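You operate a simulated robot arm through the tools that you are given. There is no shell and no other tool.

You run a simulated robot arm. Do the job below in one go: nothing can be reset, and whatever is moved stays where it is left.

JOB
Fill the unit to about FULL, open the red wheel, start the pump.
Fine: blue lid open while FILL is held, shut after; wheel fully open before the pump.

The check looks at the end state, three seconds after you hand in, the way a careful person would. Anything else that was tipped, shoved, dropped, spilled or broken makes it a failure. Lids that push on must go on centred and level and be pressed home; caps that screw on are set level and turned clockwise until they are tight.

ROBOT AND FRAMES
A 6-joint arm with a two-finger parallel gripper, fixed in place. Base frame: the origin is at the foot of the arm, x ahead of it, y to its left, z up; the work surface is at about z = 920. Lengths are in mm, angles in degrees, forces in N, time in s.
With the tool pointing down near the work surface it reaches from about 580 to 940 mm from the base axis. Its first joint turns from -149.0 to 149.0 degrees. Payload 3.43 kg.
Tool frame: the origin (TCP) lies between the finger pads and is the grasp point; the fingertips stand 34 mm ahead of it; z points along the fingers, y is the line along which they close. Largest opening 128 mm; finger width 24, thickness 12; the body of the gripper, 48 by 130 mm, starts 96 mm behind the TCP.
Orientation is that of the tool frame in the base frame, as [roll, pitch, yaw] about the fixed x, y, z axes, in that order (R = Rz(yaw) Ry(pitch) Rx(roll)). With the fingers straight down and closing along the base's y, the tool's x points along the base's -x, its y along +y and its z along -z.

CONTROLS
- The arm moves only by the tool jog_arm. Its argument "rows" is a list of rows, each a list of 3 entries, a list of its own where there are three numbers: the opening, from 0 (shut) to 1 (fully open), then the shift along the base's x, y, z in mm, then the turn, a rotation vector about the base's x, y, z in degrees. In form: [[gripper, [tx, ty, tz], [wx, wy, wz]], ...]. A call has 1 to 20 rows; each row is the pose to reach, as a shift and turn from the pose commanded when the call began. Rows are played at 5 a second. More than 50 mm and 8.6 degrees between two rows, or a gripper value outside its range, and nothing of the call is played. Where a pose cannot be reached the arm comes as near as it can. A force on the tool above 40 N (or 10 N above the force at the start of the call, whichever is more), or a blocked arm, ends the call early, and 0.2 s more pass. The fingers move at their own pace (about 108 mm/s each) and stop on an object; they squeeze with about 21 N. The grip force told is the motor's: it shows also when the fingers shut on nothing. Time passes only in rows, and 0.2 s behind the last, so rows that repeat a pose let the fingers close. It gives the time, the measured TCP pose, the force on the tool (base axes), the opening and the grip force at its end, in the units of the frame above (readings bear some noise), with the torque about the TCP (base axes, N m) and any sound that the robot's microphone picked up.
- Cameras (640 x 400 px; columns grow to the right, rows downward): "scene" is fixed at [50.2, -502.1, 1650.7]; the picture's right is [-0.73, -0.69, 0.00], its down [-0.42, 0.44, -0.79] and it looks along [0.55, -0.58, -0.61] (base axes); focal length 214 px, centre (320, 200). "wrist" rides on the gripper at [76, -11, -160] in the tool frame; the picture's right is [0.15, 0.99, 0.00], its down [-0.88, 0.13, -0.46] and it looks along [-0.45, 0.07, 0.89] (tool axes); focal length 234 px, centre (320, 200). There is no depth. A picture from a camera that has moved, and an enlarged one, comes with that camera's place and axes in the base frame and with its lens.
- capture(camera): a new picture of that camera. It takes no simulated time.
- lift_body(by): slides the trunk up (or, below 0, down) by that many mm; the arm rides with it, the base frame stays. It gives what a move gives, with no picture.
- inspect(camera, box): a new picture of the part [left, top, right, bottom] of that camera's present view, enlarged. It takes no simulated time.
- finish_job(): hands the job in; it is judged then, once.

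Nothing tells you positions but the pictures and the camera data. Unless the task says otherwise, let go and move clear before handing in.

The tools are called after "Emit:" by a JSON object that holds its "api" and its "payload". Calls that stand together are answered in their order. jog_arm: Moves the arm, as the interface text tells. Its arguments: {"type":"object","properties":{"rows":{"type":"array","items":{"type":"array"}}},"required":["rows"]} The other tools are called the same way: lift_body (by) slides the trunk up or down; capture (camera) takes a picture; inspect (camera, box) takes an enlarged picture of a part of a camera's view; finish_job () hands the job in.

At the start:

```text
t: 0.0
tcp_pos: [688.6, -447.3, 1305.4]
ee_rot: [180.0, 0.0, 179.9]
ft_force: [0.4, 0.3, 0.2]
wrist_torque: [0.0, 0.02, -0.01]
gripper_width: 128.1
gripper_force: 0.1
trunk travel left (down, up): [-675.0, 35.0]
```

scene: 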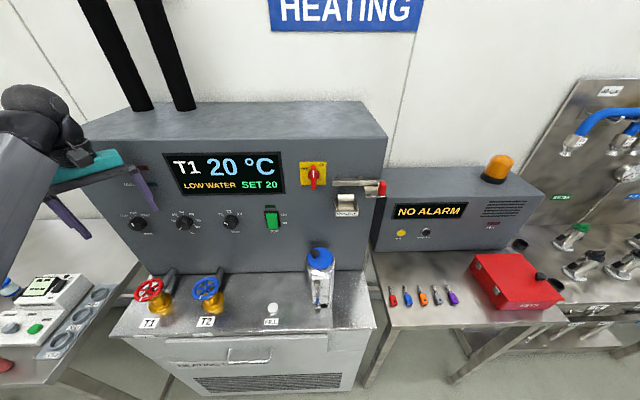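
wrist: 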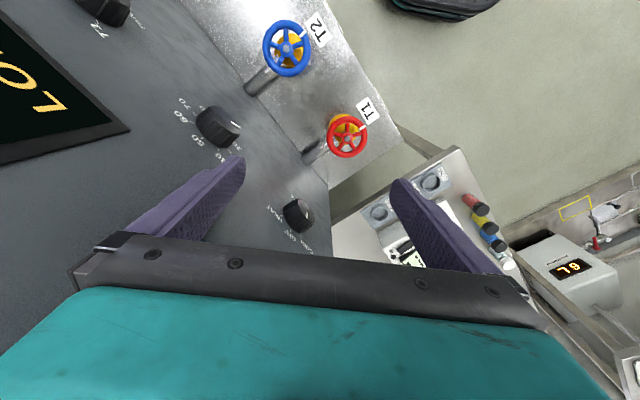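

I see a heating unit with a display (20 °C, LOW WATER), red and blue valve wheels, a blue-lidded tank and a FILL button, plus knobs and switches on the panel. I'll take enlarged views first to read the labels and work out positions.

Emit:
{"api": "inspect", "payload": {"camera": "scene", "box": [100, 130, 260, 230]}}

Emit:
{"api": "inspect", "payload": {"camera": "scene", "box": [240, 140, 400, 240]}}

Emit:
{"api": "inspect", "payload": {"camera": "scene", "box": [240, 235, 400, 335]}}

Emit:
{"api": "inspect", "payload": {"camera": "scene", "box": [110, 250, 270, 350]}}

Emit:
{"api": "inspect", "payload": {"camera": "scene", "box": [290, 235, 354, 315]}}

```text
4.00 times, centred on (180, 180) of scene
camera zoom: at [50.2, -502.1, 1650.7], right [-0.73, -0.69, 0.0], down [-0.42, 0.44, -0.79], along [0.55, -0.58, -0.61], focal length 858 px, centre (880, 280)
```

zoom: 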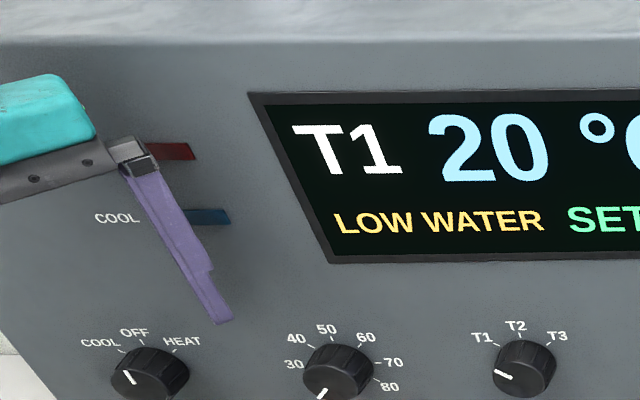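

```text
4.00 times, centred on (320, 190) of scene
camera zoom: at [50.2, -502.1, 1650.7], right [-0.73, -0.69, 0.0], down [-0.42, 0.44, -0.79], along [0.55, -0.58, -0.61], focal length 858 px, centre (320, 240)
```

zoom: 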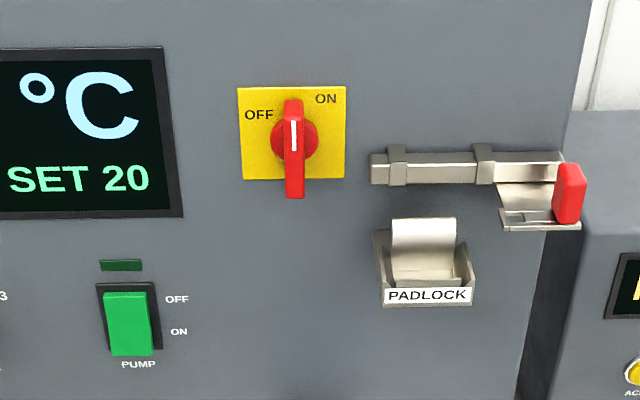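

```text
4.00 times, centred on (320, 285) of scene
camera zoom: at [50.2, -502.1, 1650.7], right [-0.73, -0.69, 0.0], down [-0.42, 0.44, -0.79], along [0.55, -0.58, -0.61], focal length 858 px, centre (320, -140)
```

zoom: 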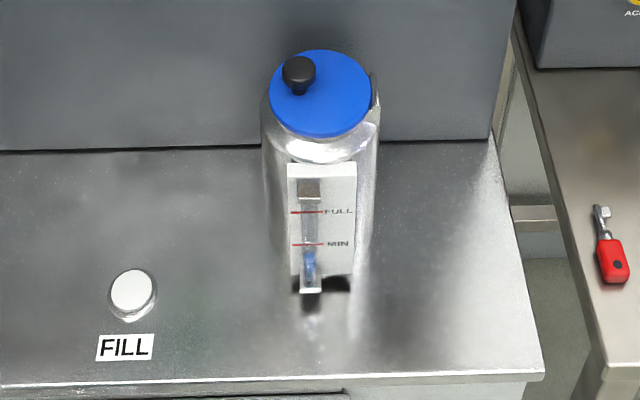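

```text
4.00 times, centred on (190, 300) of scene
camera zoom: at [50.2, -502.1, 1650.7], right [-0.73, -0.69, 0.0], down [-0.42, 0.44, -0.79], along [0.55, -0.58, -0.61], focal length 858 px, centre (840, -200)
```

zoom: 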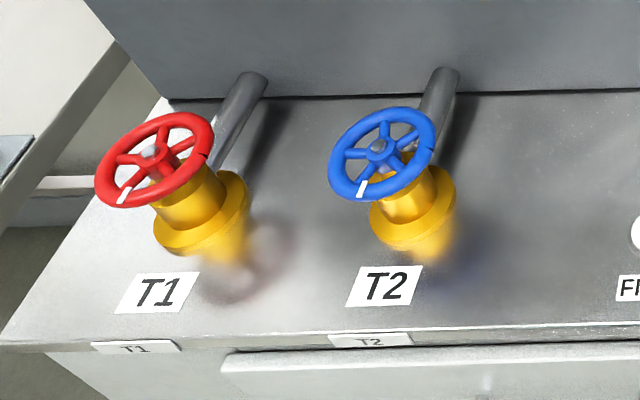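

```text
5.00 times, centred on (322, 275) of scene
camera zoom: at [50.2, -502.1, 1650.7], right [-0.73, -0.69, 0.0], down [-0.42, 0.44, -0.79], along [0.55, -0.58, -0.61], focal length 1072 px, centre (310, -175)
```

zoom: 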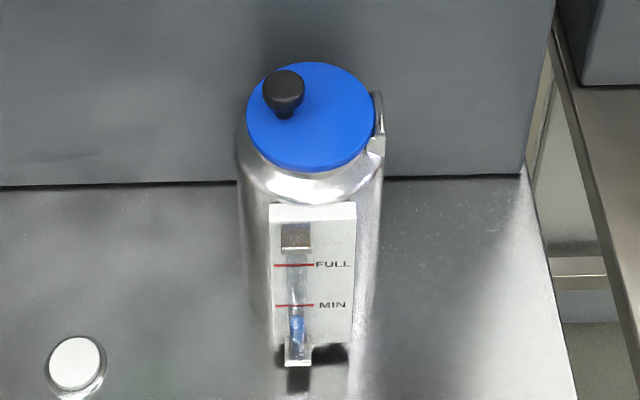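

The unit's face is turned 45° to the base. I put the red wheel near (699, -392, 1010), FILL near (404, -647, 930) and the lid somewhere around (343, -809, 1090). I'll back off from the panel, turn the hand square to it and look at the tank from above.

Emit:
{"api": "jog_arm", "payload": {"rows": [[1, [-28, 28, 0], [0, 0, -5]], [1, [-56, 56, 0], [0, 0, -10]], [1, [-83, 83, 0], [0, 0, -15]], [1, [-115, 51, 0], [0, 0, -20]], [1, [-148, 18, 0], [0, 0, -25]], [1, [-181, -15, 0], [0, 0, -30]], [1, [-214, -48, 0], [0, 0, -35]], [1, [-247, -81, 0], [0, 0, -40]], [1, [-280, -114, 0], [0, 0, -45]], [1, [-313, -147, 0], [0, 0, -45]], [1, [-346, -180, 0], [0, 0, -45]], [1, [-379, -213, 0], [0, 0, -45]], [1, [-405, -239, 0], [0, 0, -45]]]}}

Emit:
{"api": "capture", "payload": {"camera": "wrist"}}

Emit:
{"api": "capture", "payload": {"camera": "scene"}}

```text
t: 0.6
tcp_pos: [640.9, -401.5, 1297.3]
ee_rot: [-179.4, 0.6, 172.3]
ft_force: [-0.5, -18.6, 2.3]
wrist_torque: [3.25, 0.1, 1.64]
gripper_width: 127.9
gripper_force: 0.1
out of reach, approached as far as the arm can: row 2, 3
trunk travel left (down, up): [-675.0, 35.0]
stopped in row 3: the force on the tool passed its limit at 97 N (the readings are from after the stop); the commanded pose is now the measured one
```

```text
taken
camera wrist: at [564.5, -402.0, 1456.1], right [-0.01, 1.0, -0.01], down [0.89, 0.02, 0.46], along [0.46, -0.01, -0.89], focal length 234 px, centre (320, 200)
```

wrist: 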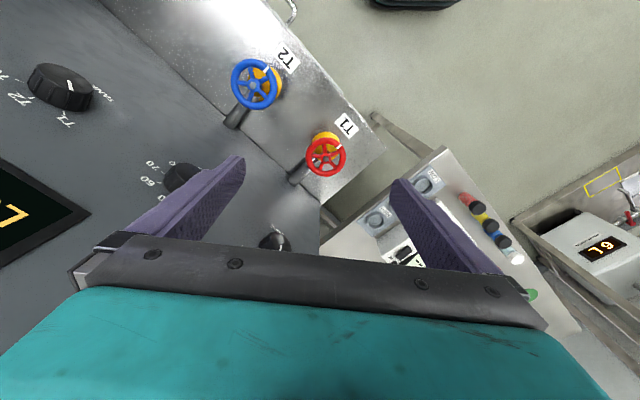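

```text
taken
```

scene: 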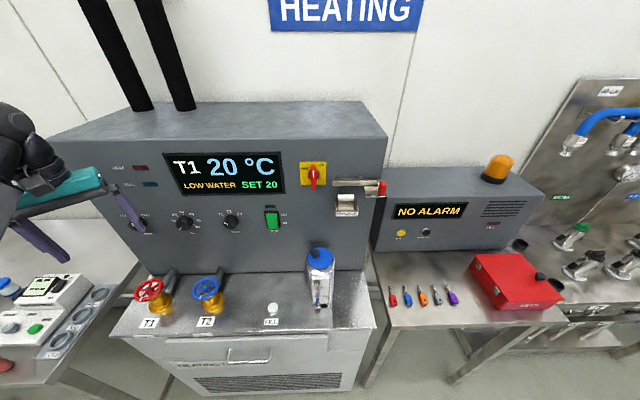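

The move was stopped by a bump about 175 mm above the TCP, on the camera side. It looks like the wrist camera touching the arm itself when folded in this high. I'll retrace the move, then go lower and turn the other way so the camera points sideways along the panel.

Emit:
{"api": "jog_arm", "payload": {"rows": [[0.5, [16, -15, 2.5], [0, 0, 3]], [0.5, [32, -30, 5], [0, 0, 6]], [0.5, [47, -45, 8], [0, 0, 7.7]]]}}

```text
t: 1.4
tcp_pos: [689.2, -446.6, 1305.4]
ee_rot: [-179.4, 0.5, 179.9]
ft_force: [0.7, -0.2, -1.1]
wrist_torque: [0.01, 0.01, -0.01]
gripper_width: 64.2
gripper_force: 0.1
trunk travel left (down, up): [-675.0, 35.0]
```

Free again. I'll level the small tilt, drop to z≈1190 while easing away from the panel, then turn.

Emit:
{"api": "jog_arm", "payload": {"rows": [[0.5, [0, 0, -30], [0.6, 0.5, 0]], [0.5, [-8, 8, -60], [0.6, 0.5, 0]], [0.5, [-20, 20, -90], [0.6, 0.5, 0]], [0.5, [-32, 32, -115], [0.6, 0.5, 0]], [0.5, [-45, 45, -115], [0.6, 0.5, 0]]]}}

Emit:
{"api": "capture", "payload": {"camera": "wrist"}}

Emit:
{"api": "capture", "payload": {"camera": "scene"}}

```text
t: 2.6
tcp_pos: [643.6, -401.6, 1190.2]
ee_rot: [-179.9, 0.1, 179.9]
ft_force: [-0.2, 0.6, -0.3]
wrist_torque: [0.0, 0.0, -0.03]
gripper_width: 64.0
gripper_force: 0.0
trunk travel left (down, up): [-675.0, 35.0]
```

```text
taken
camera wrist: at [568.3, -412.6, 1350.0], right [-0.14, 0.99, 0.0], down [0.88, 0.13, 0.46], along [0.45, 0.07, -0.89], focal length 234 px, centre (320, 200)
```

wrist: 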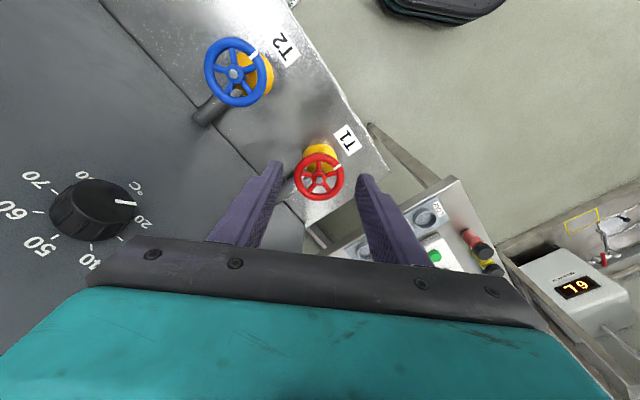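

```text
taken
```

scene: 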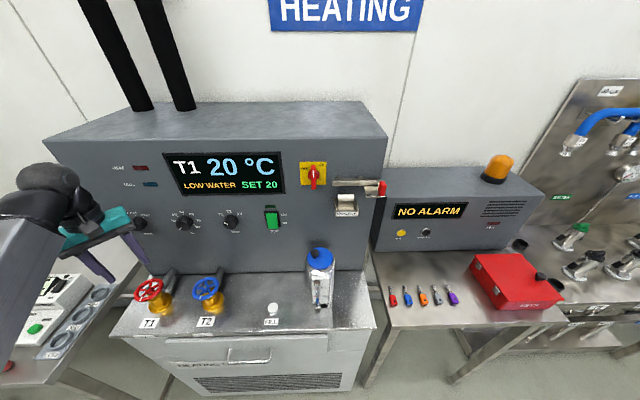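

Red wheel confirmed near (700, -393, 1010). I'll turn the hand +45° and travel along the panel to the tank.

Emit:
{"api": "jog_arm", "payload": {"rows": [[0.5, [-15, -15, 0], [0, 0, 7.5]], [0.5, [-40, -40, 0], [0, 0, 15]], [0.5, [-70, -70, 0], [0, 0, 22.5]], [0.5, [-102, -102, 0], [0, 0, 30]], [0.5, [-135, -135, 0], [0, 0, 37.5]], [0.5, [-168, -168, 0], [0, 0, 45]], [0.5, [-200, -200, 0], [0, 0, 45]], [0.5, [-232, -232, 0], [0, 0, 45]], [0.5, [-264, -264, 0], [0, 0, 45]], [0.5, [-296, -296, 0], [0, 0, 45]], [0.5, [-325, -325, 0], [0, 0, 45]], [0.5, [-347, -347, 0], [0, 0, 45]]]}}

Emit:
{"api": "capture", "payload": {"camera": "wrist"}}

Emit:
{"api": "capture", "payload": {"camera": "scene"}}

```text
t: 5.2
tcp_pos: [296.7, -748.6, 1190.3]
ee_rot: [-179.9, 0.2, -135.2]
ft_force: [-0.1, 0.2, -0.6]
wrist_torque: [0.02, 0.0, 0.0]
gripper_width: 63.8
gripper_force: 0.2
trunk travel left (down, up): [-675.0, 35.0]
```

```text
taken
camera wrist: at [250.6, -811.7, 1350.2], right [-0.8, 0.6, 0.0], down [0.53, 0.71, 0.46], along [0.27, 0.37, -0.89], focal length 234 px, centre (320, 200)
```

wrist: 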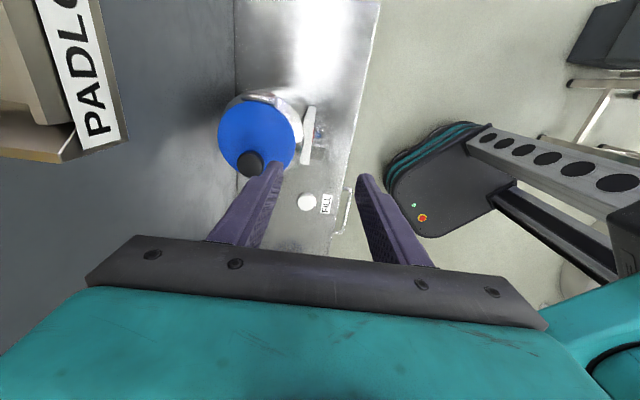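

```text
taken
```

scene: 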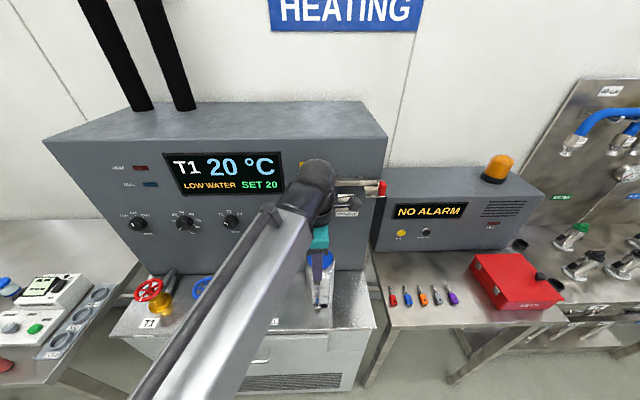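

The hand is now beside the tank and the wrist camera sees the lid. I'll zoom in on it.

Emit:
{"api": "inspect", "payload": {"camera": "wrist", "box": [200, 70, 360, 230]}}

Emit:
{"api": "inspect", "payload": {"camera": "wrist", "box": [210, 75, 330, 185]}}

```text
2.50 times, centred on (280, 150) of wrist
camera zoom: at [250.6, -811.7, 1350.2], right [-0.8, 0.6, 0.0], down [0.53, 0.71, 0.46], along [0.27, 0.37, -0.89], focal length 585 px, centre (420, 325)
```

zoom: 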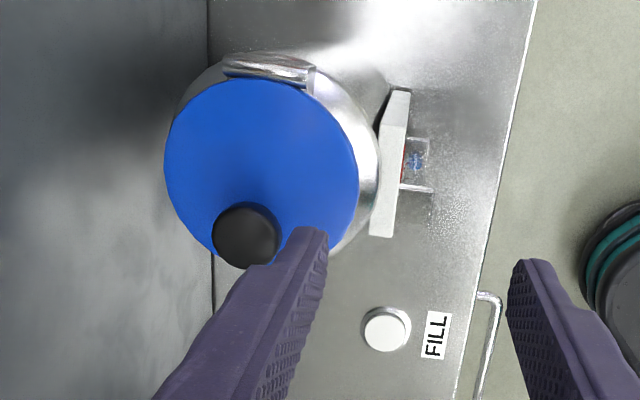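

```text
3.64 times, centred on (270, 130) of wrist
camera zoom: at [250.6, -811.7, 1350.2], right [-0.8, 0.6, 0.0], down [0.53, 0.71, 0.46], along [0.27, 0.37, -0.89], focal length 852 px, centre (502, 454)
```

zoom: 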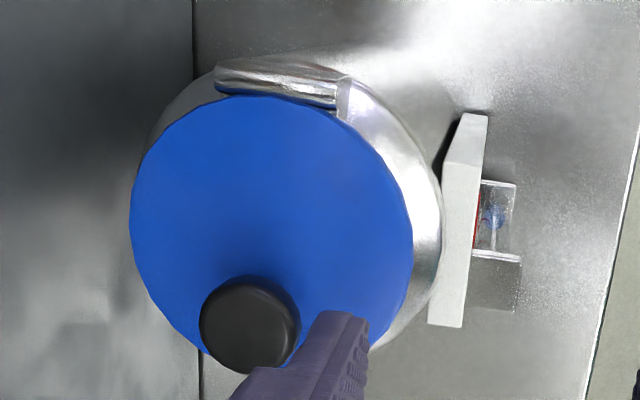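

I place the lid centre near (s=332, d=78, z=1105) in the panel's own frame, with the knob top on the side away from the hinge at about z=1130. With the camera on this side it would crowd the padlock holder. I'll move clear in front of the unit, go lower and turn the hand the other way round.

Emit:
{"api": "jog_arm", "payload": {"rows": [[0.5, [15, 35, 0], [0, 0, 0]], [0.5, [28, 72, 0], [0, 0, 0]], [0.5, [40, 110, -20], [0, 0, 0]], [0.5, [53, 144, -50], [0, 0, 0]], [0.5, [53, 144, -95], [0, 0, 0]], [0.5, [53, 144, -140], [0, 0, 0]], [0.5, [53, 144, -140], [0, 0, -8]], [0.5, [53, 144, -140], [0, 0, -16]], [0.5, [53, 144, -140], [0, 0, -24]], [0.5, [53, 144, -140], [0, 0, -32]], [0.5, [53, 144, -140], [0, 0, -40]]]}}

```text
t: 7.6
tcp_pos: [350.6, -605.1, 1049.6]
ee_rot: [180.0, 0.0, -175.4]
ft_force: [0.3, -0.1, -0.3]
wrist_torque: [-0.01, -0.02, 0.0]
gripper_width: 64.1
gripper_force: 0.0
trunk travel left (down, up): [-675.0, 35.0]
```

Emit:
{"api": "jog_arm", "payload": {"rows": [[0.5, [0, 0, 0], [0, 0, -8]], [0.5, [0, 0, 0], [0, 0, -16]], [0.5, [0, 0, 0], [0, 0, -24]], [0.5, [0, 0, 0], [0, 0, -32]], [0.5, [0, 0, 0], [0, 0, -40]], [0.5, [0, 0, 0], [0, 0, -48]], [0.5, [0, 0, 0], [0, 0, -56]], [0.5, [0, 0, 0], [0, 0, -64]], [0.5, [0, 0, 0], [0, 0, -72]], [0.5, [0, 0, 0], [0, 0, -80]], [0.5, [0, 0, 0], [0, 0, -88]], [0.5, [0, 0, 0], [0, 0, -96]], [0.5, [0, 0, 0], [0, 0, -104]], [0.5, [0, 0, 0], [0, 0, -112]], [0.5, [0, 0, 0], [0, 0, -120]], [0.5, [0, 0, 0], [0, 0, -128]], [0.5, [0, 0, 0], [0, 0, -136]], [0.5, [0, 0, 0], [0, 0, -139.6]]]}}

Emit:
{"api": "capture", "payload": {"camera": "wrist"}}

Emit:
{"api": "capture", "payload": {"camera": "scene"}}

```text
t: 11.4
tcp_pos: [348.6, -604.4, 1050.7]
ee_rot: [-180.0, 0.0, 45.1]
ft_force: [0.2, -0.3, -0.1]
wrist_torque: [0.02, 0.0, 0.0]
gripper_width: 63.9
gripper_force: 0.0
trunk travel left (down, up): [-675.0, 35.0]
```

```text
taken
camera wrist: at [395.6, -543.6, 1209.9], right [0.8, -0.59, 0.0], down [-0.53, -0.72, 0.46], along [-0.27, -0.37, -0.89], focal length 234 px, centre (320, 200)
```

wrist: 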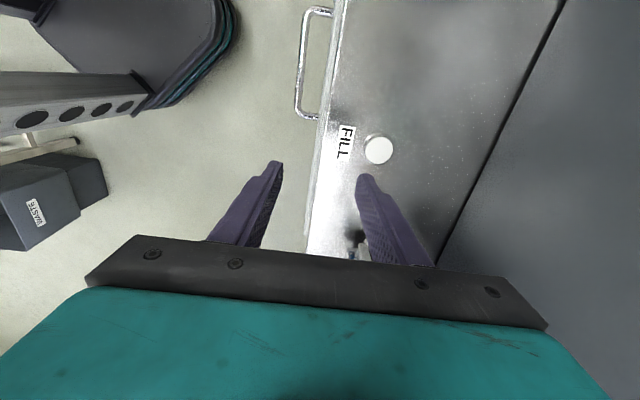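

```text
taken
```

scene: 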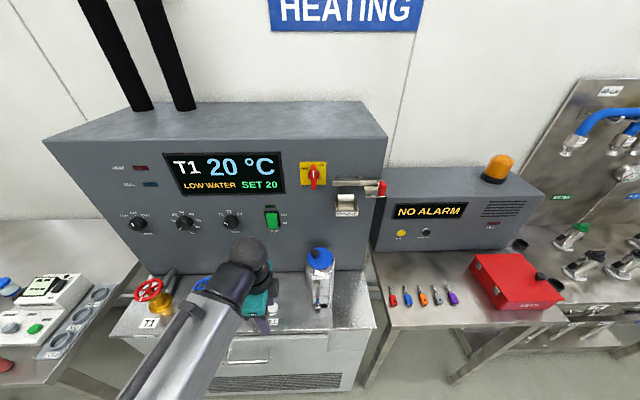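

The hand now has the camera on the open side. I'll rise and move over the lid knob, leaning the hand 8° away from the panel, then look before going down.

Emit:
{"api": "jog_arm", "payload": {"rows": [[0.42, [0, 0, 45], [0, 0, 0]], [0.42, [0, 0, 90], [0, 0, 0]], [0.42, [0, 0, 139], [-2.8, -2.8, 0]], [0.42, [-1, -45, 139], [-5.66, -5.66, 0]], [0.42, [-2, -90, 139], [-5.66, -5.66, 0]], [0.42, [-2.4, -135, 139], [-5.66, -5.66, 0]], [0.42, [-2.8, -165, 139], [-5.66, -5.66, 0]], [0.42, [-2.8, -185.4, 139], [-5.66, -5.66, 0]]]}}

Emit:
{"api": "capture", "payload": {"camera": "wrist"}}

Emit:
{"api": "capture", "payload": {"camera": "scene"}}

Emit:
{"api": "inspect", "payload": {"camera": "scene", "box": [250, 130, 410, 330]}}

```text
t: 13.2
tcp_pos: [347.3, -789.6, 1190.2]
ee_rot: [172.0, 0.1, 45.2]
ft_force: [0.8, -0.2, -0.4]
wrist_torque: [-0.04, 0.01, 0.01]
gripper_width: 54.0
gripper_force: 0.1
trunk travel left (down, up): [-675.0, 35.0]
```

```text
taken
camera wrist: at [377.2, -714.5, 1345.7], right [0.8, -0.59, 0.14], down [-0.57, -0.67, 0.47], along [-0.18, -0.46, -0.87], focal length 234 px, centre (320, 200)
```

wrist: 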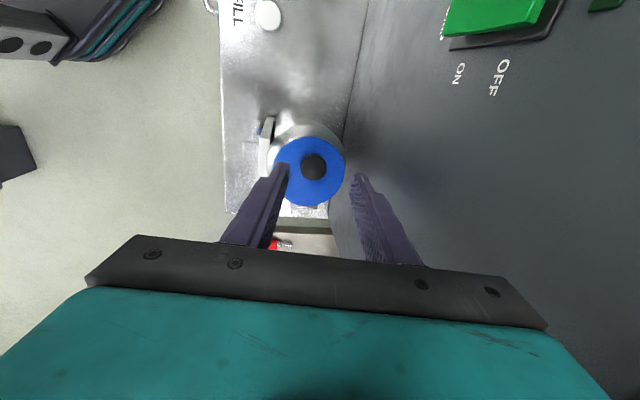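

```text
taken
```

scene: 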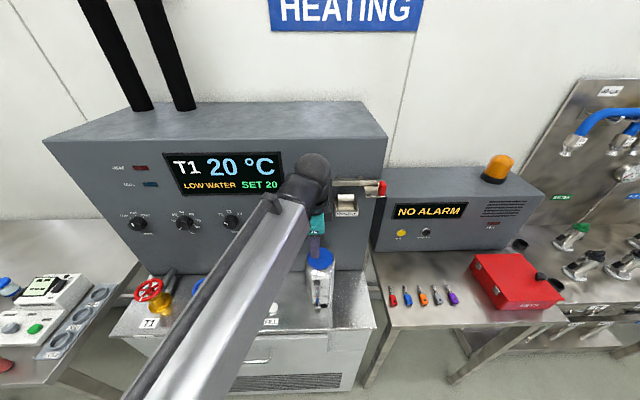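

```text
2.00 times, centred on (330, 230) of scene
camera zoom: at [50.2, -502.1, 1650.7], right [-0.73, -0.69, 0.0], down [-0.42, 0.44, -0.79], along [0.55, -0.58, -0.61], focal length 429 px, centre (300, 140)
```

zoom: 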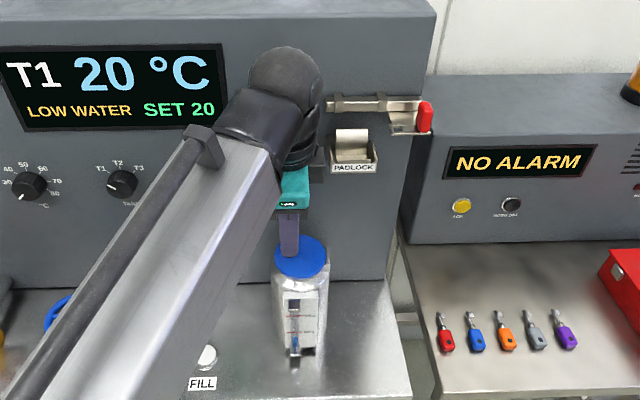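

The knob is centred between the fingers. I'll go down until the tips are just above the lid surface.

Emit:
{"api": "jog_arm", "payload": {"rows": [[0.42, [0, 0, -15], [0, 0, 0]], [0.42, [0, 0, -30], [0, 0, 0]], [0.42, [0, 0, -40], [0, 0, 0]], [0.42, [0, 0, -44], [0, 0, 0]]]}}

Emit:
{"api": "inspect", "payload": {"camera": "wrist", "box": [240, 90, 400, 250]}}

Emit:
{"api": "inspect", "payload": {"camera": "scene", "box": [280, 200, 360, 320]}}

```text
t: 14.2
tcp_pos: [345.7, -788.6, 1148.6]
ee_rot: [171.8, 0.3, 45.2]
ft_force: [0.0, -1.0, 21.9]
wrist_torque: [0.36, 0.66, 0.04]
gripper_width: 51.5
gripper_force: 0.0
trunk travel left (down, up): [-675.0, 35.0]
```

```text
2.50 times, centred on (320, 170) of wrist
camera zoom: at [375.8, -711.8, 1304.9], right [0.8, -0.59, 0.14], down [-0.57, -0.67, 0.47], along [-0.18, -0.46, -0.87], focal length 585 px, centre (320, 275)
```

zoom: 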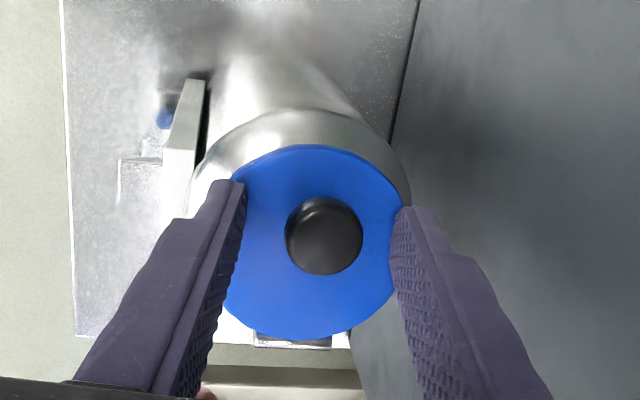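

```text
3.33 times, centred on (320, 260) of scene
camera zoom: at [50.2, -502.1, 1650.7], right [-0.73, -0.69, 0.0], down [-0.42, 0.44, -0.79], along [0.55, -0.58, -0.61], focal length 715 px, centre (320, 0)
```

zoom: 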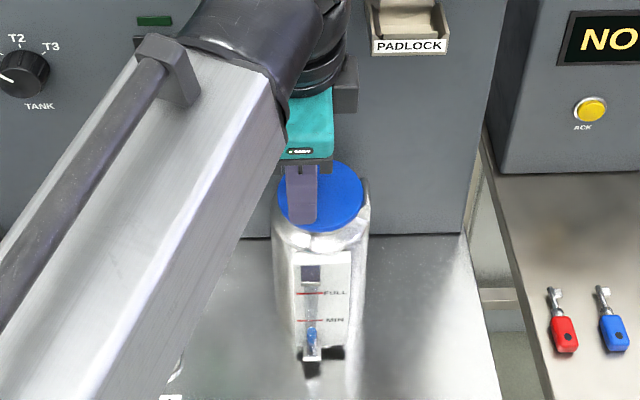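

The tips touched the lid lightly, so the lid top is near z=1110. I'll rise 5 mm and close on the knob.

Emit:
{"api": "jog_arm", "payload": {"rows": [[0.42, [0, 0, 5], [0, 0, 0]], [0.42, [0, 0, 5], [0, 0, 0]], [0.1, [0, 0, 5], [0, 0, 0]], [0.1, [0, 0, 5], [0, 0, 0]], [0.1, [0, 0, 5], [0, 0, 0]]]}}

Emit:
{"api": "inspect", "payload": {"camera": "wrist", "box": [240, 90, 400, 250]}}

```text
t: 15.4
tcp_pos: [345.8, -789.6, 1148.8]
ee_rot: [172.2, 0.0, 45.2]
ft_force: [-3.1, 5.4, -8.4]
wrist_torque: [1.25, 0.42, -0.07]
gripper_width: 27.1
gripper_force: 44.7
trunk travel left (down, up): [-675.0, 35.0]
```

```text
2.50 times, centred on (320, 170) of wrist
camera zoom: at [376.6, -713.6, 1305.0], right [0.8, -0.59, 0.13], down [-0.57, -0.67, 0.47], along [-0.18, -0.45, -0.87], focal length 585 px, centre (320, 275)
```

zoom: 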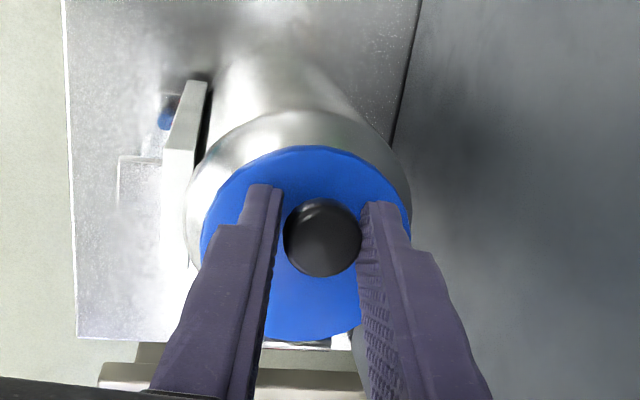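

Knob gripped. I'll swing it along the hinge arc, first by 30°, and check.

Emit:
{"api": "jog_arm", "payload": {"rows": [[0.1, [-1.4, -1.4, 5.2], [0, 0, 0]], [0.1, [-3.1, -3.1, 10.3], [0, 0, 0]], [0.1, [-5.1, -5.1, 15], [0, 0, 0]], [0.1, [-7.4, -7.4, 19.7], [0, 0, 0]], [0.1, [-10, -10, 23.9], [0, 0, 0]], [0.1, [-12.9, -12.9, 27.9], [0, 0, 0]]]}}

Emit:
{"api": "inspect", "payload": {"camera": "wrist", "box": [240, 90, 400, 250]}}

Emit:
{"api": "inspect", "payload": {"camera": "scene", "box": [280, 200, 360, 320]}}

```text
t: 16.8
tcp_pos: [335.3, -800.1, 1178.5]
ee_rot: [172.2, -0.1, 45.3]
ft_force: [0.4, 17.9, -14.2]
wrist_torque: [1.74, -0.33, 0.17]
gripper_width: 25.8
gripper_force: 45.0
trunk travel left (down, up): [-675.0, 35.0]
```

```text
2.50 times, centred on (320, 170) of wrist
camera zoom: at [364.7, -724.7, 1335.3], right [0.8, -0.59, 0.13], down [-0.57, -0.67, 0.47], along [-0.18, -0.45, -0.87], focal length 585 px, centre (320, 275)
```

zoom: 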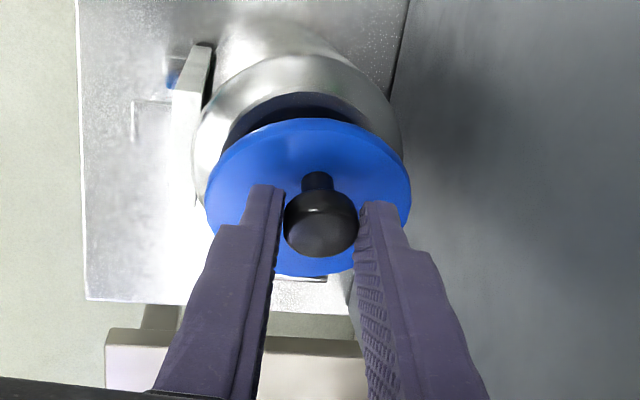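

```text
3.33 times, centred on (320, 260) of scene
camera zoom: at [50.2, -502.1, 1650.7], right [-0.73, -0.69, 0.0], down [-0.42, 0.44, -0.79], along [0.55, -0.58, -0.61], focal length 715 px, centre (320, 0)
```

zoom: 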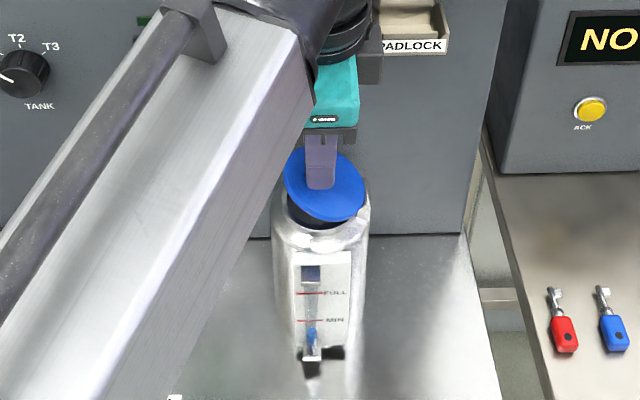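

The lid is opening cleanly. Continuing the arc.

Emit:
{"api": "jog_arm", "payload": {"rows": [[0.1, [-3.0, -3.0, 3.5], [0, 0, 0]], [0.1, [-6.4, -6.4, 6.7], [0, 0, 0]], [0.1, [-9.8, -9.8, 9.4], [0, 0, 0]], [0.1, [-13.4, -13.4, 11.7], [0, 0, 0]], [0.1, [-17.1, -17.1, 13.6], [0, 0, 0]], [0.1, [-21, -21, 14.9], [0, 0, 0]]]}}

Emit:
{"api": "inspect", "payload": {"camera": "wrist", "box": [240, 90, 400, 250]}}

Emit:
{"api": "inspect", "payload": {"camera": "scene", "box": [280, 180, 360, 300]}}

```text
t: 18.0
tcp_pos: [321.9, -812.4, 1191.7]
ee_rot: [172.3, -0.1, 45.7]
ft_force: [6.3, 13.6, -0.3]
wrist_torque: [-3.02, 2.39, 0.26]
gripper_width: 25.1
gripper_force: 45.4
trunk travel left (down, up): [-675.0, 35.0]
stopped in row 5: the force on the tool passed its limit at 44 N (the readings are from after the stop); the commanded pose is now the measured one
```

```text
2.50 times, centred on (320, 170) of wrist
camera zoom: at [352.7, -736.0, 1348.1], right [0.8, -0.58, 0.13], down [-0.57, -0.68, 0.47], along [-0.18, -0.45, -0.87], focal length 585 px, centre (320, 275)
```

zoom: 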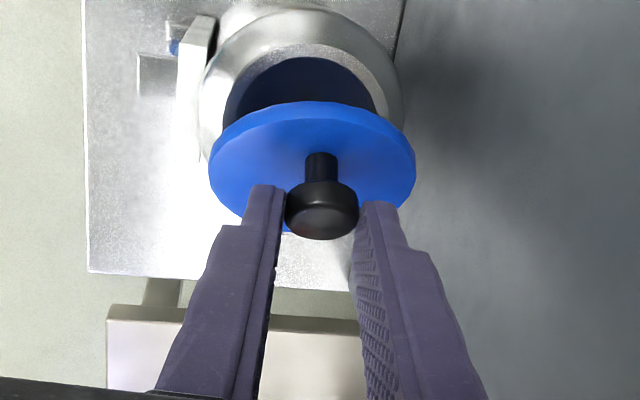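

```text
3.33 times, centred on (320, 240) of scene
camera zoom: at [50.2, -502.1, 1650.7], right [-0.73, -0.69, 0.0], down [-0.42, 0.44, -0.79], along [0.55, -0.58, -0.61], focal length 715 px, centre (320, 67)
```

zoom: 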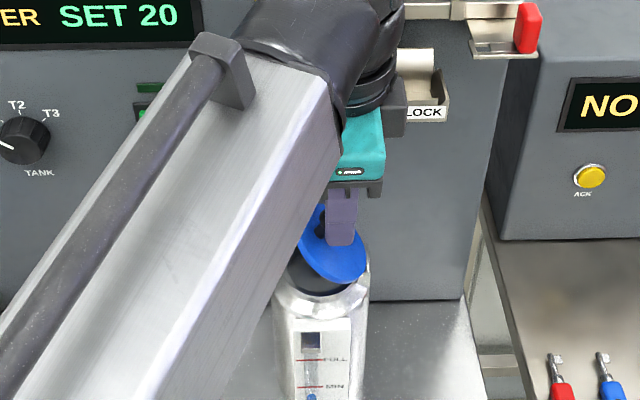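

The motion was blocked about 110 mm above the TCP, with the lid roughly 50° open. I'll check whether the gripper body is touching the padlock holder.

Emit:
{"api": "inspect", "payload": {"camera": "scene", "box": [310, 185, 374, 225]}}

Emit:
{"api": "capture", "payload": {"camera": "wrist"}}

```text
10.00 times, centred on (342, 205) of scene
camera zoom: at [50.2, -502.1, 1650.7], right [-0.73, -0.69, 0.0], down [-0.42, 0.44, -0.79], along [0.55, -0.58, -0.61], focal length 2145 px, centre (100, 150)
```

zoom: 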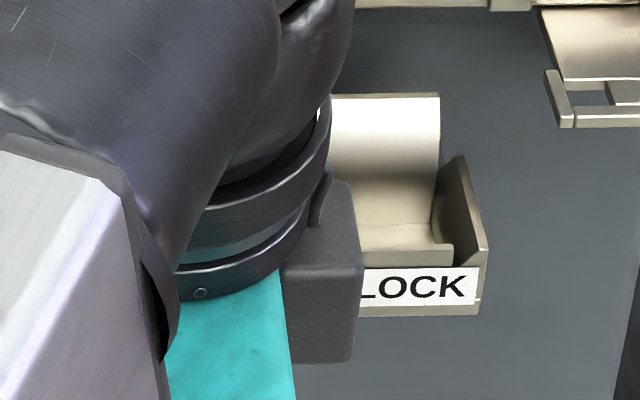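

```text
taken
camera wrist: at [352.7, -736.0, 1348.1], right [0.8, -0.58, 0.13], down [-0.57, -0.68, 0.47], along [-0.18, -0.45, -0.87], focal length 234 px, centre (320, 200)
```

wrist: 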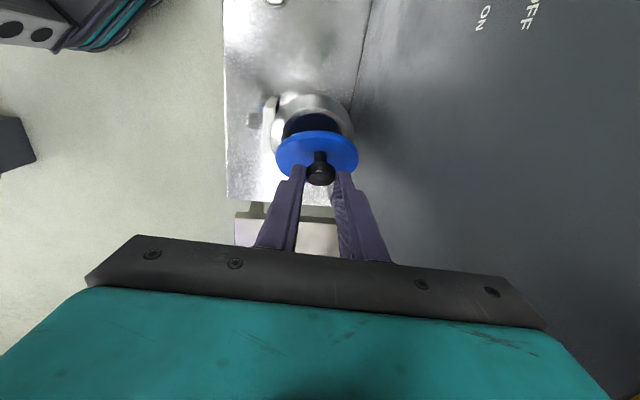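

A connector box on the gripper is up against the padlock holder. The knob can pivot between the pads, so I'll lean the hand toward the open side about the grip point to clear it.

Emit:
{"api": "jog_arm", "payload": {"rows": [[0.1, [1.4, 1.4, -0.1], [-3.54, 3.54, 0]], [0.1, [2.7, 2.7, -0.3], [-7.07, 7.07, 0]], [0.1, [4, 4, -0.75], [-10.6, 10.6, 0]], [0.1, [5.3, 5.3, -1.3], [-14.1, 14.1, 0]], [0.1, [5.3, 5.3, -1.3], [-14.1, 14.1, 0]]]}}

Emit:
{"api": "capture", "payload": {"camera": "wrist"}}

Emit:
{"api": "inspect", "payload": {"camera": "scene", "box": [280, 180, 360, 300]}}

```text
t: 19.2
tcp_pos: [328.1, -804.1, 1189.5]
ee_rot: [172.4, 19.5, 45.5]
ft_force: [15.6, 22.3, 7.0]
wrist_torque: [1.77, -0.92, 0.12]
gripper_width: 25.3
gripper_force: 45.8
trunk travel left (down, up): [-675.0, 35.0]
```

```text
taken
camera wrist: at [393.4, -695.1, 1312.4], right [0.83, -0.56, 0.07], down [-0.42, -0.53, 0.74], along [-0.37, -0.64, -0.67], focal length 234 px, centre (320, 200)
```

wrist: 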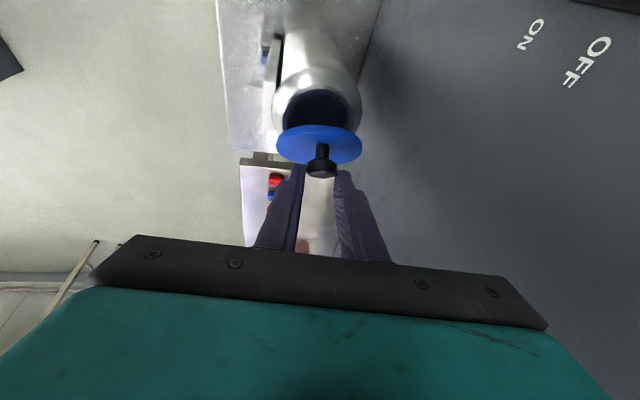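

```text
3.33 times, centred on (320, 240) of scene
camera zoom: at [50.2, -502.1, 1650.7], right [-0.73, -0.69, 0.0], down [-0.42, 0.44, -0.79], along [0.55, -0.58, -0.61], focal length 715 px, centre (320, 67)
```

zoom: 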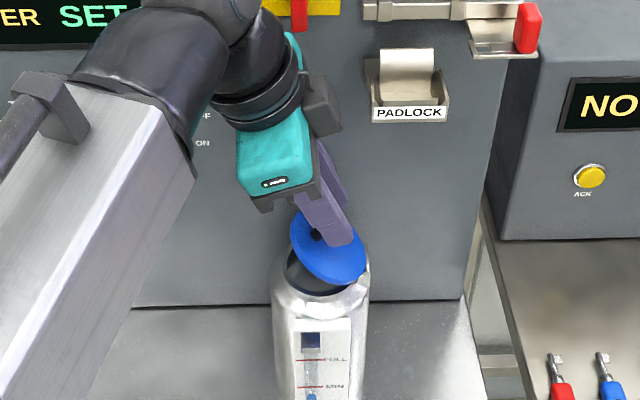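

Clear of the holder now. I'll carry the lid on along its arc.

Emit:
{"api": "jog_arm", "payload": {"rows": [[0.1, [-2.1, -2.1, 1.3], [0, 0, 0]], [0.1, [-4.2, -4.2, 2.3], [0, 0, 0]], [0.1, [-6.2, -6.2, 3.5], [0, 0, 0]], [0.1, [-8.3, -8.3, 4.5], [0, 0, 0]], [0.1, [-10.5, -10.5, 5.4], [0, 0, 0]], [0.1, [-12.6, -12.6, 6.2], [0, 0, 0]]]}}

Emit:
{"api": "inspect", "payload": {"camera": "wrist", "box": [240, 90, 400, 250]}}

Emit:
{"api": "inspect", "payload": {"camera": "scene", "box": [280, 180, 360, 300]}}

```text
t: 20.6
tcp_pos: [315.1, -820.0, 1195.6]
ee_rot: [172.3, 19.6, 45.6]
ft_force: [13.6, 14.9, 4.0]
wrist_torque: [1.42, -0.99, 0.13]
gripper_width: 24.9
gripper_force: 45.6
trunk travel left (down, up): [-675.0, 35.0]
```

```text
2.50 times, centred on (320, 170) of wrist
camera zoom: at [379.7, -709.9, 1317.2], right [0.83, -0.56, 0.07], down [-0.42, -0.53, 0.74], along [-0.37, -0.64, -0.67], focal length 585 px, centre (320, 275)
```

zoom: 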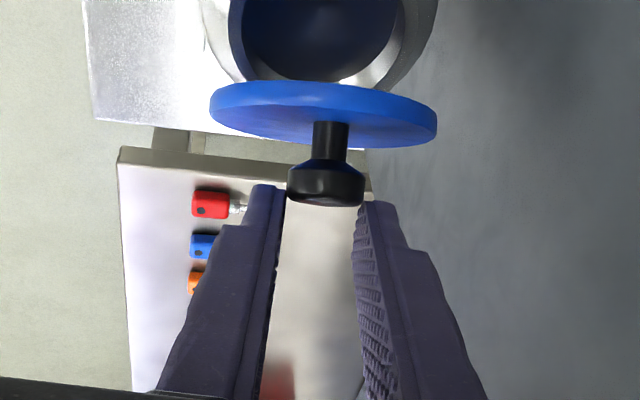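

```text
3.33 times, centred on (320, 240) of scene
camera zoom: at [50.2, -502.1, 1650.7], right [-0.73, -0.69, 0.0], down [-0.42, 0.44, -0.79], along [0.55, -0.58, -0.61], focal length 715 px, centre (320, 67)
```

zoom: 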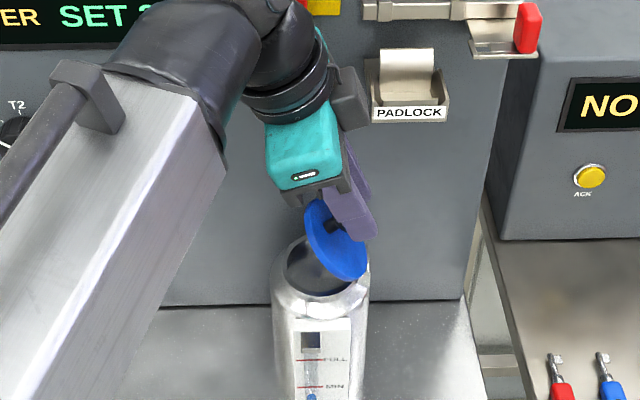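

The lid is about 65° up. I'll lean a bit more to stay clear of the holder and bring it to about vertical.

Emit:
{"api": "jog_arm", "payload": {"rows": [[0.1, [1.6, 1.6, -0.9], [-3.54, 3.54, 0]], [0.1, [3.1, 3.1, -2.1], [-7.07, 7.07, 0]], [0.1, [4.6, 4.6, -3.4], [-10.6, 10.6, 0]], [0.1, [2.4, 2.4, -3], [-10.6, 10.6, 0]], [0.1, [0.2, 0.2, -2.5], [-10.6, 10.6, 0]], [0.1, [-2, -2, -2.1], [-10.6, 10.6, 0]], [0.1, [-4.2, -4.2, -1.7], [-10.6, 10.6, 0]], [0.1, [-6.4, -6.4, -1.8], [-10.6, 10.6, 0]], [0.1, [-8.6, -8.6, -1.9], [-10.6, 10.6, 0]], [0.1, [-11, -11, -2], [-10.6, 10.6, 0]], [0.1, [-13.1, -13.1, -2.1], [-10.6, 10.6, 0]]]}}

Emit:
{"api": "inspect", "payload": {"camera": "wrist", "box": [240, 90, 400, 250]}}

Emit:
{"api": "inspect", "payload": {"camera": "scene", "box": [280, 180, 360, 300]}}

```text
t: 23.0
tcp_pos: [299.4, -834.8, 1192.3]
ee_rot: [172.7, 34.6, 45.6]
ft_force: [-0.5, 0.3, -0.4]
wrist_torque: [0.01, 0.02, -0.02]
gripper_width: 12.9
gripper_force: 0.1
trunk travel left (down, up): [-675.0, 35.0]
```

```text
2.50 times, centred on (320, 170) of wrist
camera zoom: at [383.8, -706.1, 1278.2], right [0.84, -0.55, 0.02], down [-0.27, -0.38, 0.89], along [-0.48, -0.75, -0.46], focal length 585 px, centre (320, 275)
```

zoom: 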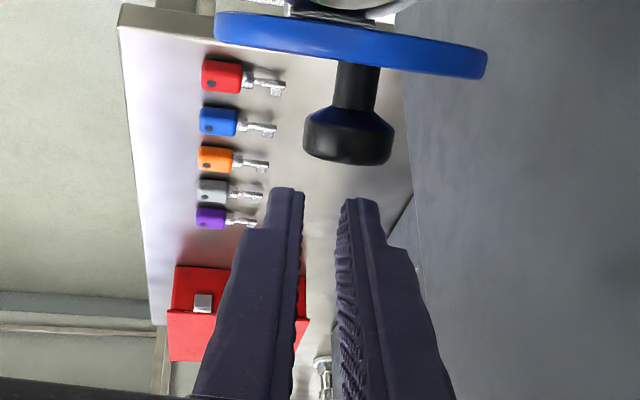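

```text
3.33 times, centred on (320, 240) of scene
camera zoom: at [50.2, -502.1, 1650.7], right [-0.73, -0.69, 0.0], down [-0.42, 0.44, -0.79], along [0.55, -0.58, -0.61], focal length 715 px, centre (320, 67)
```

zoom: 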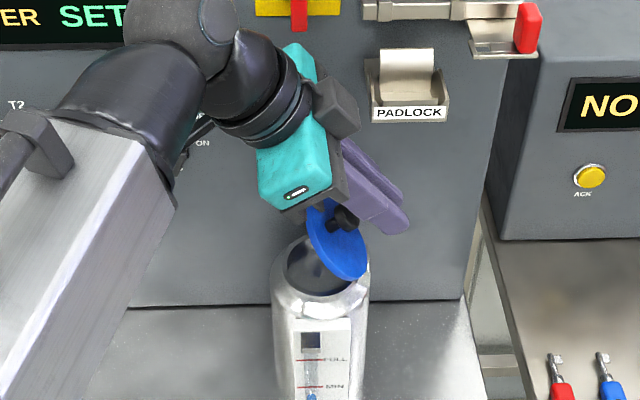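

The knob slipped out of the pads at the end, but the lid stays up by itself at about 70°. I'll back off upward and come round with closed fingertips to push its inner side past vertical.

Emit:
{"api": "jog_arm", "payload": {"rows": [[0.0, [0, 0, 25], [0, 0, 0]], [0.0, [0, 0, 50], [0, 0, 0]], [0.0, [0, 0, 75], [0, 0, 0]], [0.0, [29, 29, 75], [0, 0, 0]], [0.0, [59, 59, 75], [0, 0, 0]], [0.0, [59, 59, 45], [0, 0, 0]]]}}

Emit:
{"api": "capture", "payload": {"camera": "wrist"}}

Emit:
{"api": "inspect", "payload": {"camera": "scene", "box": [280, 180, 360, 300]}}

```text
t: 23.7
tcp_pos: [300.9, -830.9, 1244.6]
ee_rot: [173.7, 33.7, 46.1]
ft_force: [2.9, 1.7, -2.8]
wrist_torque: [-0.09, 0.1, 0.06]
gripper_width: 0.0
gripper_force: 20.7
trunk travel left (down, up): [-675.0, 35.0]
stopped in row 3: the force on the tool passed its limit at 54 N (the readings are from after the stop); the commanded pose is now the measured one
```

```text
taken
camera wrist: at [385.0, -702.6, 1333.4], right [0.84, -0.55, 0.01], down [-0.27, -0.4, 0.88], along [-0.48, -0.74, -0.48], focal length 234 px, centre (320, 200)
```

wrist: 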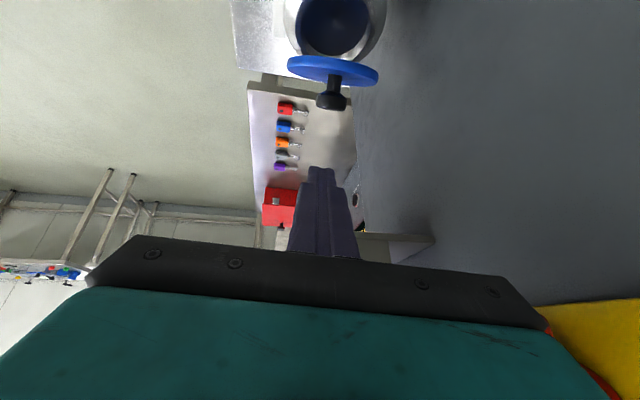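

```text
3.33 times, centred on (320, 240) of scene
camera zoom: at [50.2, -502.1, 1650.7], right [-0.73, -0.69, 0.0], down [-0.42, 0.44, -0.79], along [0.55, -0.58, -0.61], focal length 715 px, centre (320, 67)
```

zoom: 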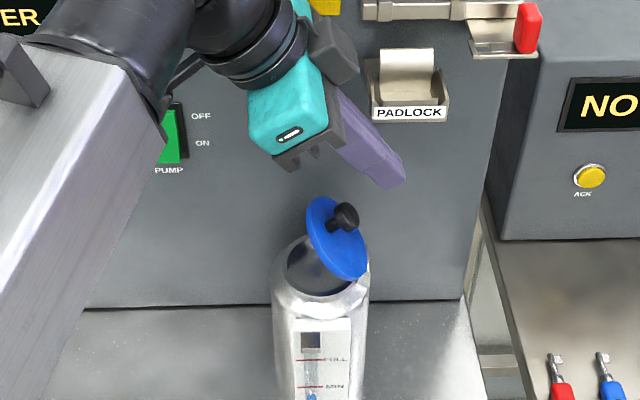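

Something near the main switch was touched. I'll look before moving on.

Emit:
{"api": "capture", "payload": {"camera": "scene"}}

Emit:
{"api": "inspect", "payload": {"camera": "scene", "box": [280, 140, 360, 200]}}

Emit:
{"api": "inspect", "payload": {"camera": "wrist", "box": [480, 280, 640, 400]}}

```text
taken
```

scene: 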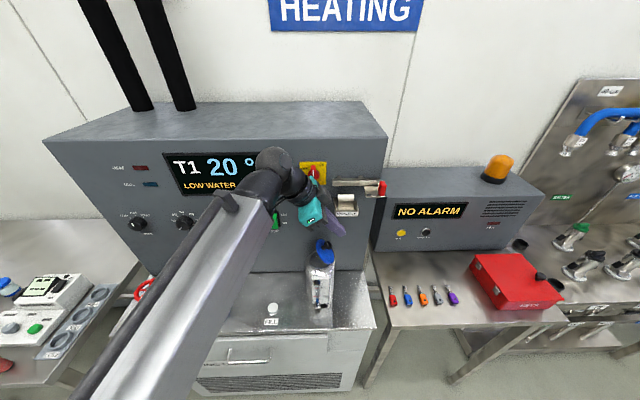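

```text
6.67 times, centred on (320, 170) of scene
camera zoom: at [50.2, -502.1, 1650.7], right [-0.73, -0.69, 0.0], down [-0.42, 0.44, -0.79], along [0.55, -0.58, -0.61], focal length 1430 px, centre (320, 400)
```

zoom: 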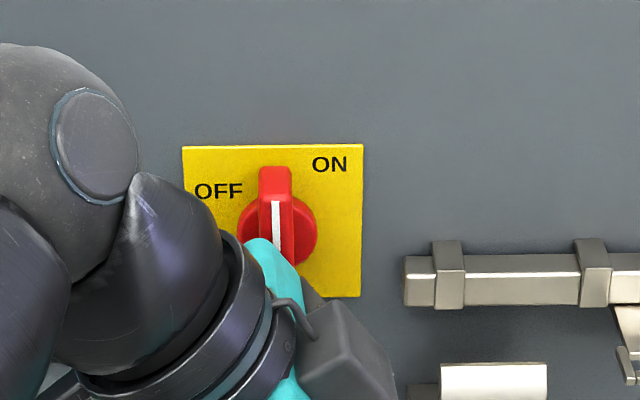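

```text
3.33 times, centred on (560, 340) of wrist
camera zoom: at [385.0, -702.6, 1333.4], right [0.84, -0.55, 0.01], down [-0.27, -0.4, 0.88], along [-0.48, -0.74, -0.48], focal length 781 px, centre (-480, -267)
```

zoom: 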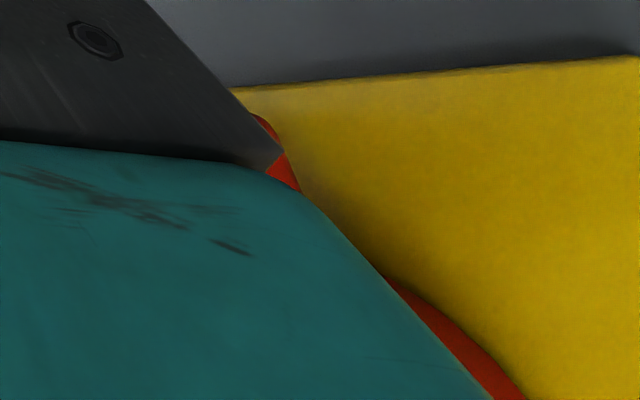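

The switch handle still stands where it was. I'll drop slightly, back straight out from the panel, then come round to the left of the lid with more outward lean.

Emit:
{"api": "jog_arm", "payload": {"rows": [[0.0, [0, 0, -12], [0, 0, 0]], [0.0, [-15, 15, -12], [0, 0, 0]], [0.0, [-42, 42, -12], [0, 0, 0]], [0.0, [-20, 64, -8], [-4.2, -4.2, 0]], [0.0, [5, 89, -5], [-8.5, -8.5, 0]], [0.0, [20, 104, -5], [-8.5, -8.5, 0]]]}}

Emit:
{"api": "inspect", "payload": {"camera": "scene", "box": [280, 140, 360, 200]}}

Emit:
{"api": "capture", "payload": {"camera": "wrist"}}

Emit:
{"api": "inspect", "payload": {"camera": "scene", "box": [270, 200, 370, 320]}}

```text
t: 25.1
tcp_pos: [319.3, -726.2, 1239.6]
ee_rot: [159.2, 33.2, 38.1]
ft_force: [-0.4, 0.6, -0.3]
wrist_torque: [0.0, 0.03, 0.0]
gripper_width: 0.0
gripper_force: 20.7
trunk travel left (down, up): [-675.0, 35.0]
```

```text
6.67 times, centred on (320, 170) of scene
camera zoom: at [50.2, -502.1, 1650.7], right [-0.73, -0.69, 0.0], down [-0.42, 0.44, -0.79], along [0.55, -0.58, -0.61], focal length 1430 px, centre (320, 400)
```

zoom: 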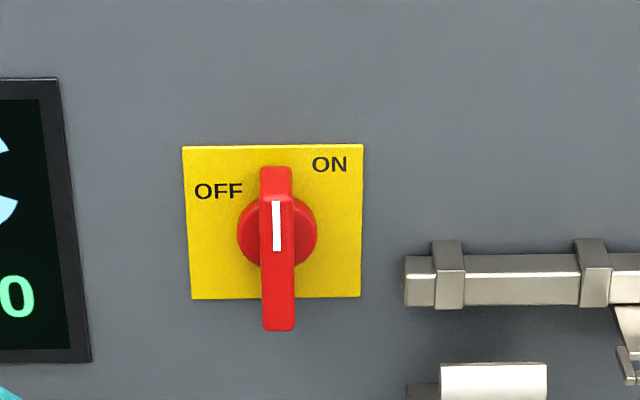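

```text
taken
camera wrist: at [391.9, -586.9, 1319.6], right [0.82, -0.53, 0.21], down [-0.4, -0.26, 0.88], along [-0.41, -0.8, -0.43], focal length 234 px, centre (320, 200)
```

wrist: 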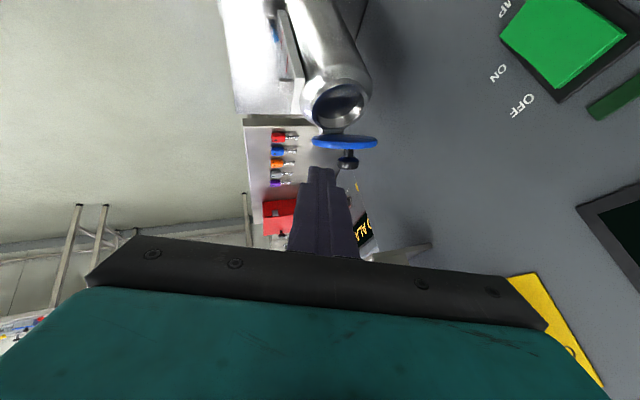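

```text
3.33 times, centred on (320, 260) of scene
camera zoom: at [50.2, -502.1, 1650.7], right [-0.73, -0.69, 0.0], down [-0.42, 0.44, -0.79], along [0.55, -0.58, -0.61], focal length 715 px, centre (320, 0)
```

zoom: 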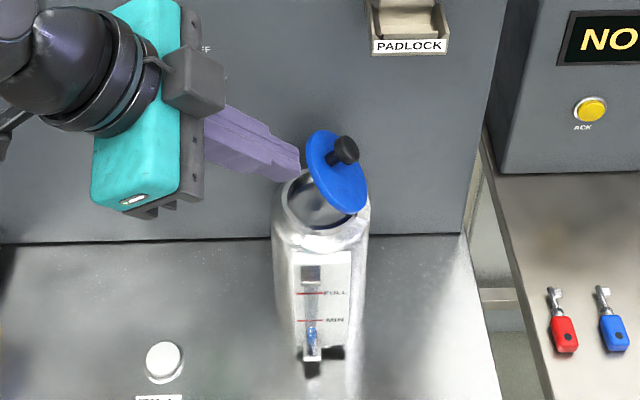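

The main switch is unchanged, and the lid rests around 50° open. I'll bring the closed tips in under its free edge and then push it over.

Emit:
{"api": "jog_arm", "payload": {"rows": [[0.0, [18, -8, -25], [0, 0, 0]], [0.0, [36, -18, -48], [0, 0, 0]], [0.0, [51.8, -28.6, -68], [0, 0, 0]]]}}

Emit:
{"api": "capture", "payload": {"camera": "wrist"}}

Emit:
{"api": "inspect", "payload": {"camera": "scene", "box": [270, 200, 370, 320]}}

```text
t: 25.9
tcp_pos: [372.5, -756.0, 1173.3]
ee_rot: [159.2, 33.2, 38.2]
ft_force: [-0.7, 0.0, 0.0]
wrist_torque: [0.0, -0.01, -0.05]
gripper_width: 0.2
gripper_force: 21.1
trunk travel left (down, up): [-675.0, 35.0]
```

```text
taken
camera wrist: at [445.1, -615.7, 1252.1], right [0.82, -0.53, 0.21], down [-0.4, -0.26, 0.88], along [-0.41, -0.8, -0.43], focal length 234 px, centre (320, 200)
```

wrist: 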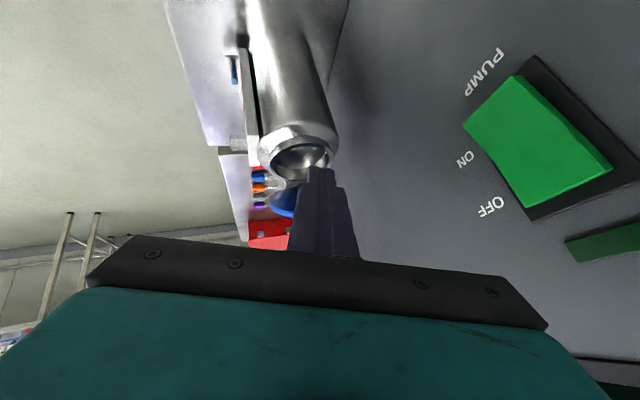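

```text
3.33 times, centred on (320, 260) of scene
camera zoom: at [50.2, -502.1, 1650.7], right [-0.73, -0.69, 0.0], down [-0.42, 0.44, -0.79], along [0.55, -0.58, -0.61], focal length 715 px, centre (320, 0)
```

zoom: 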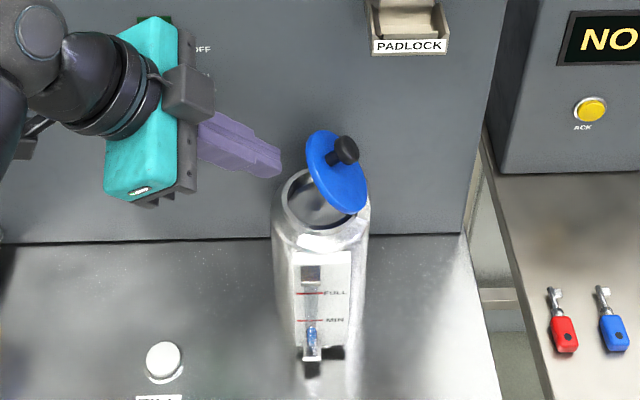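

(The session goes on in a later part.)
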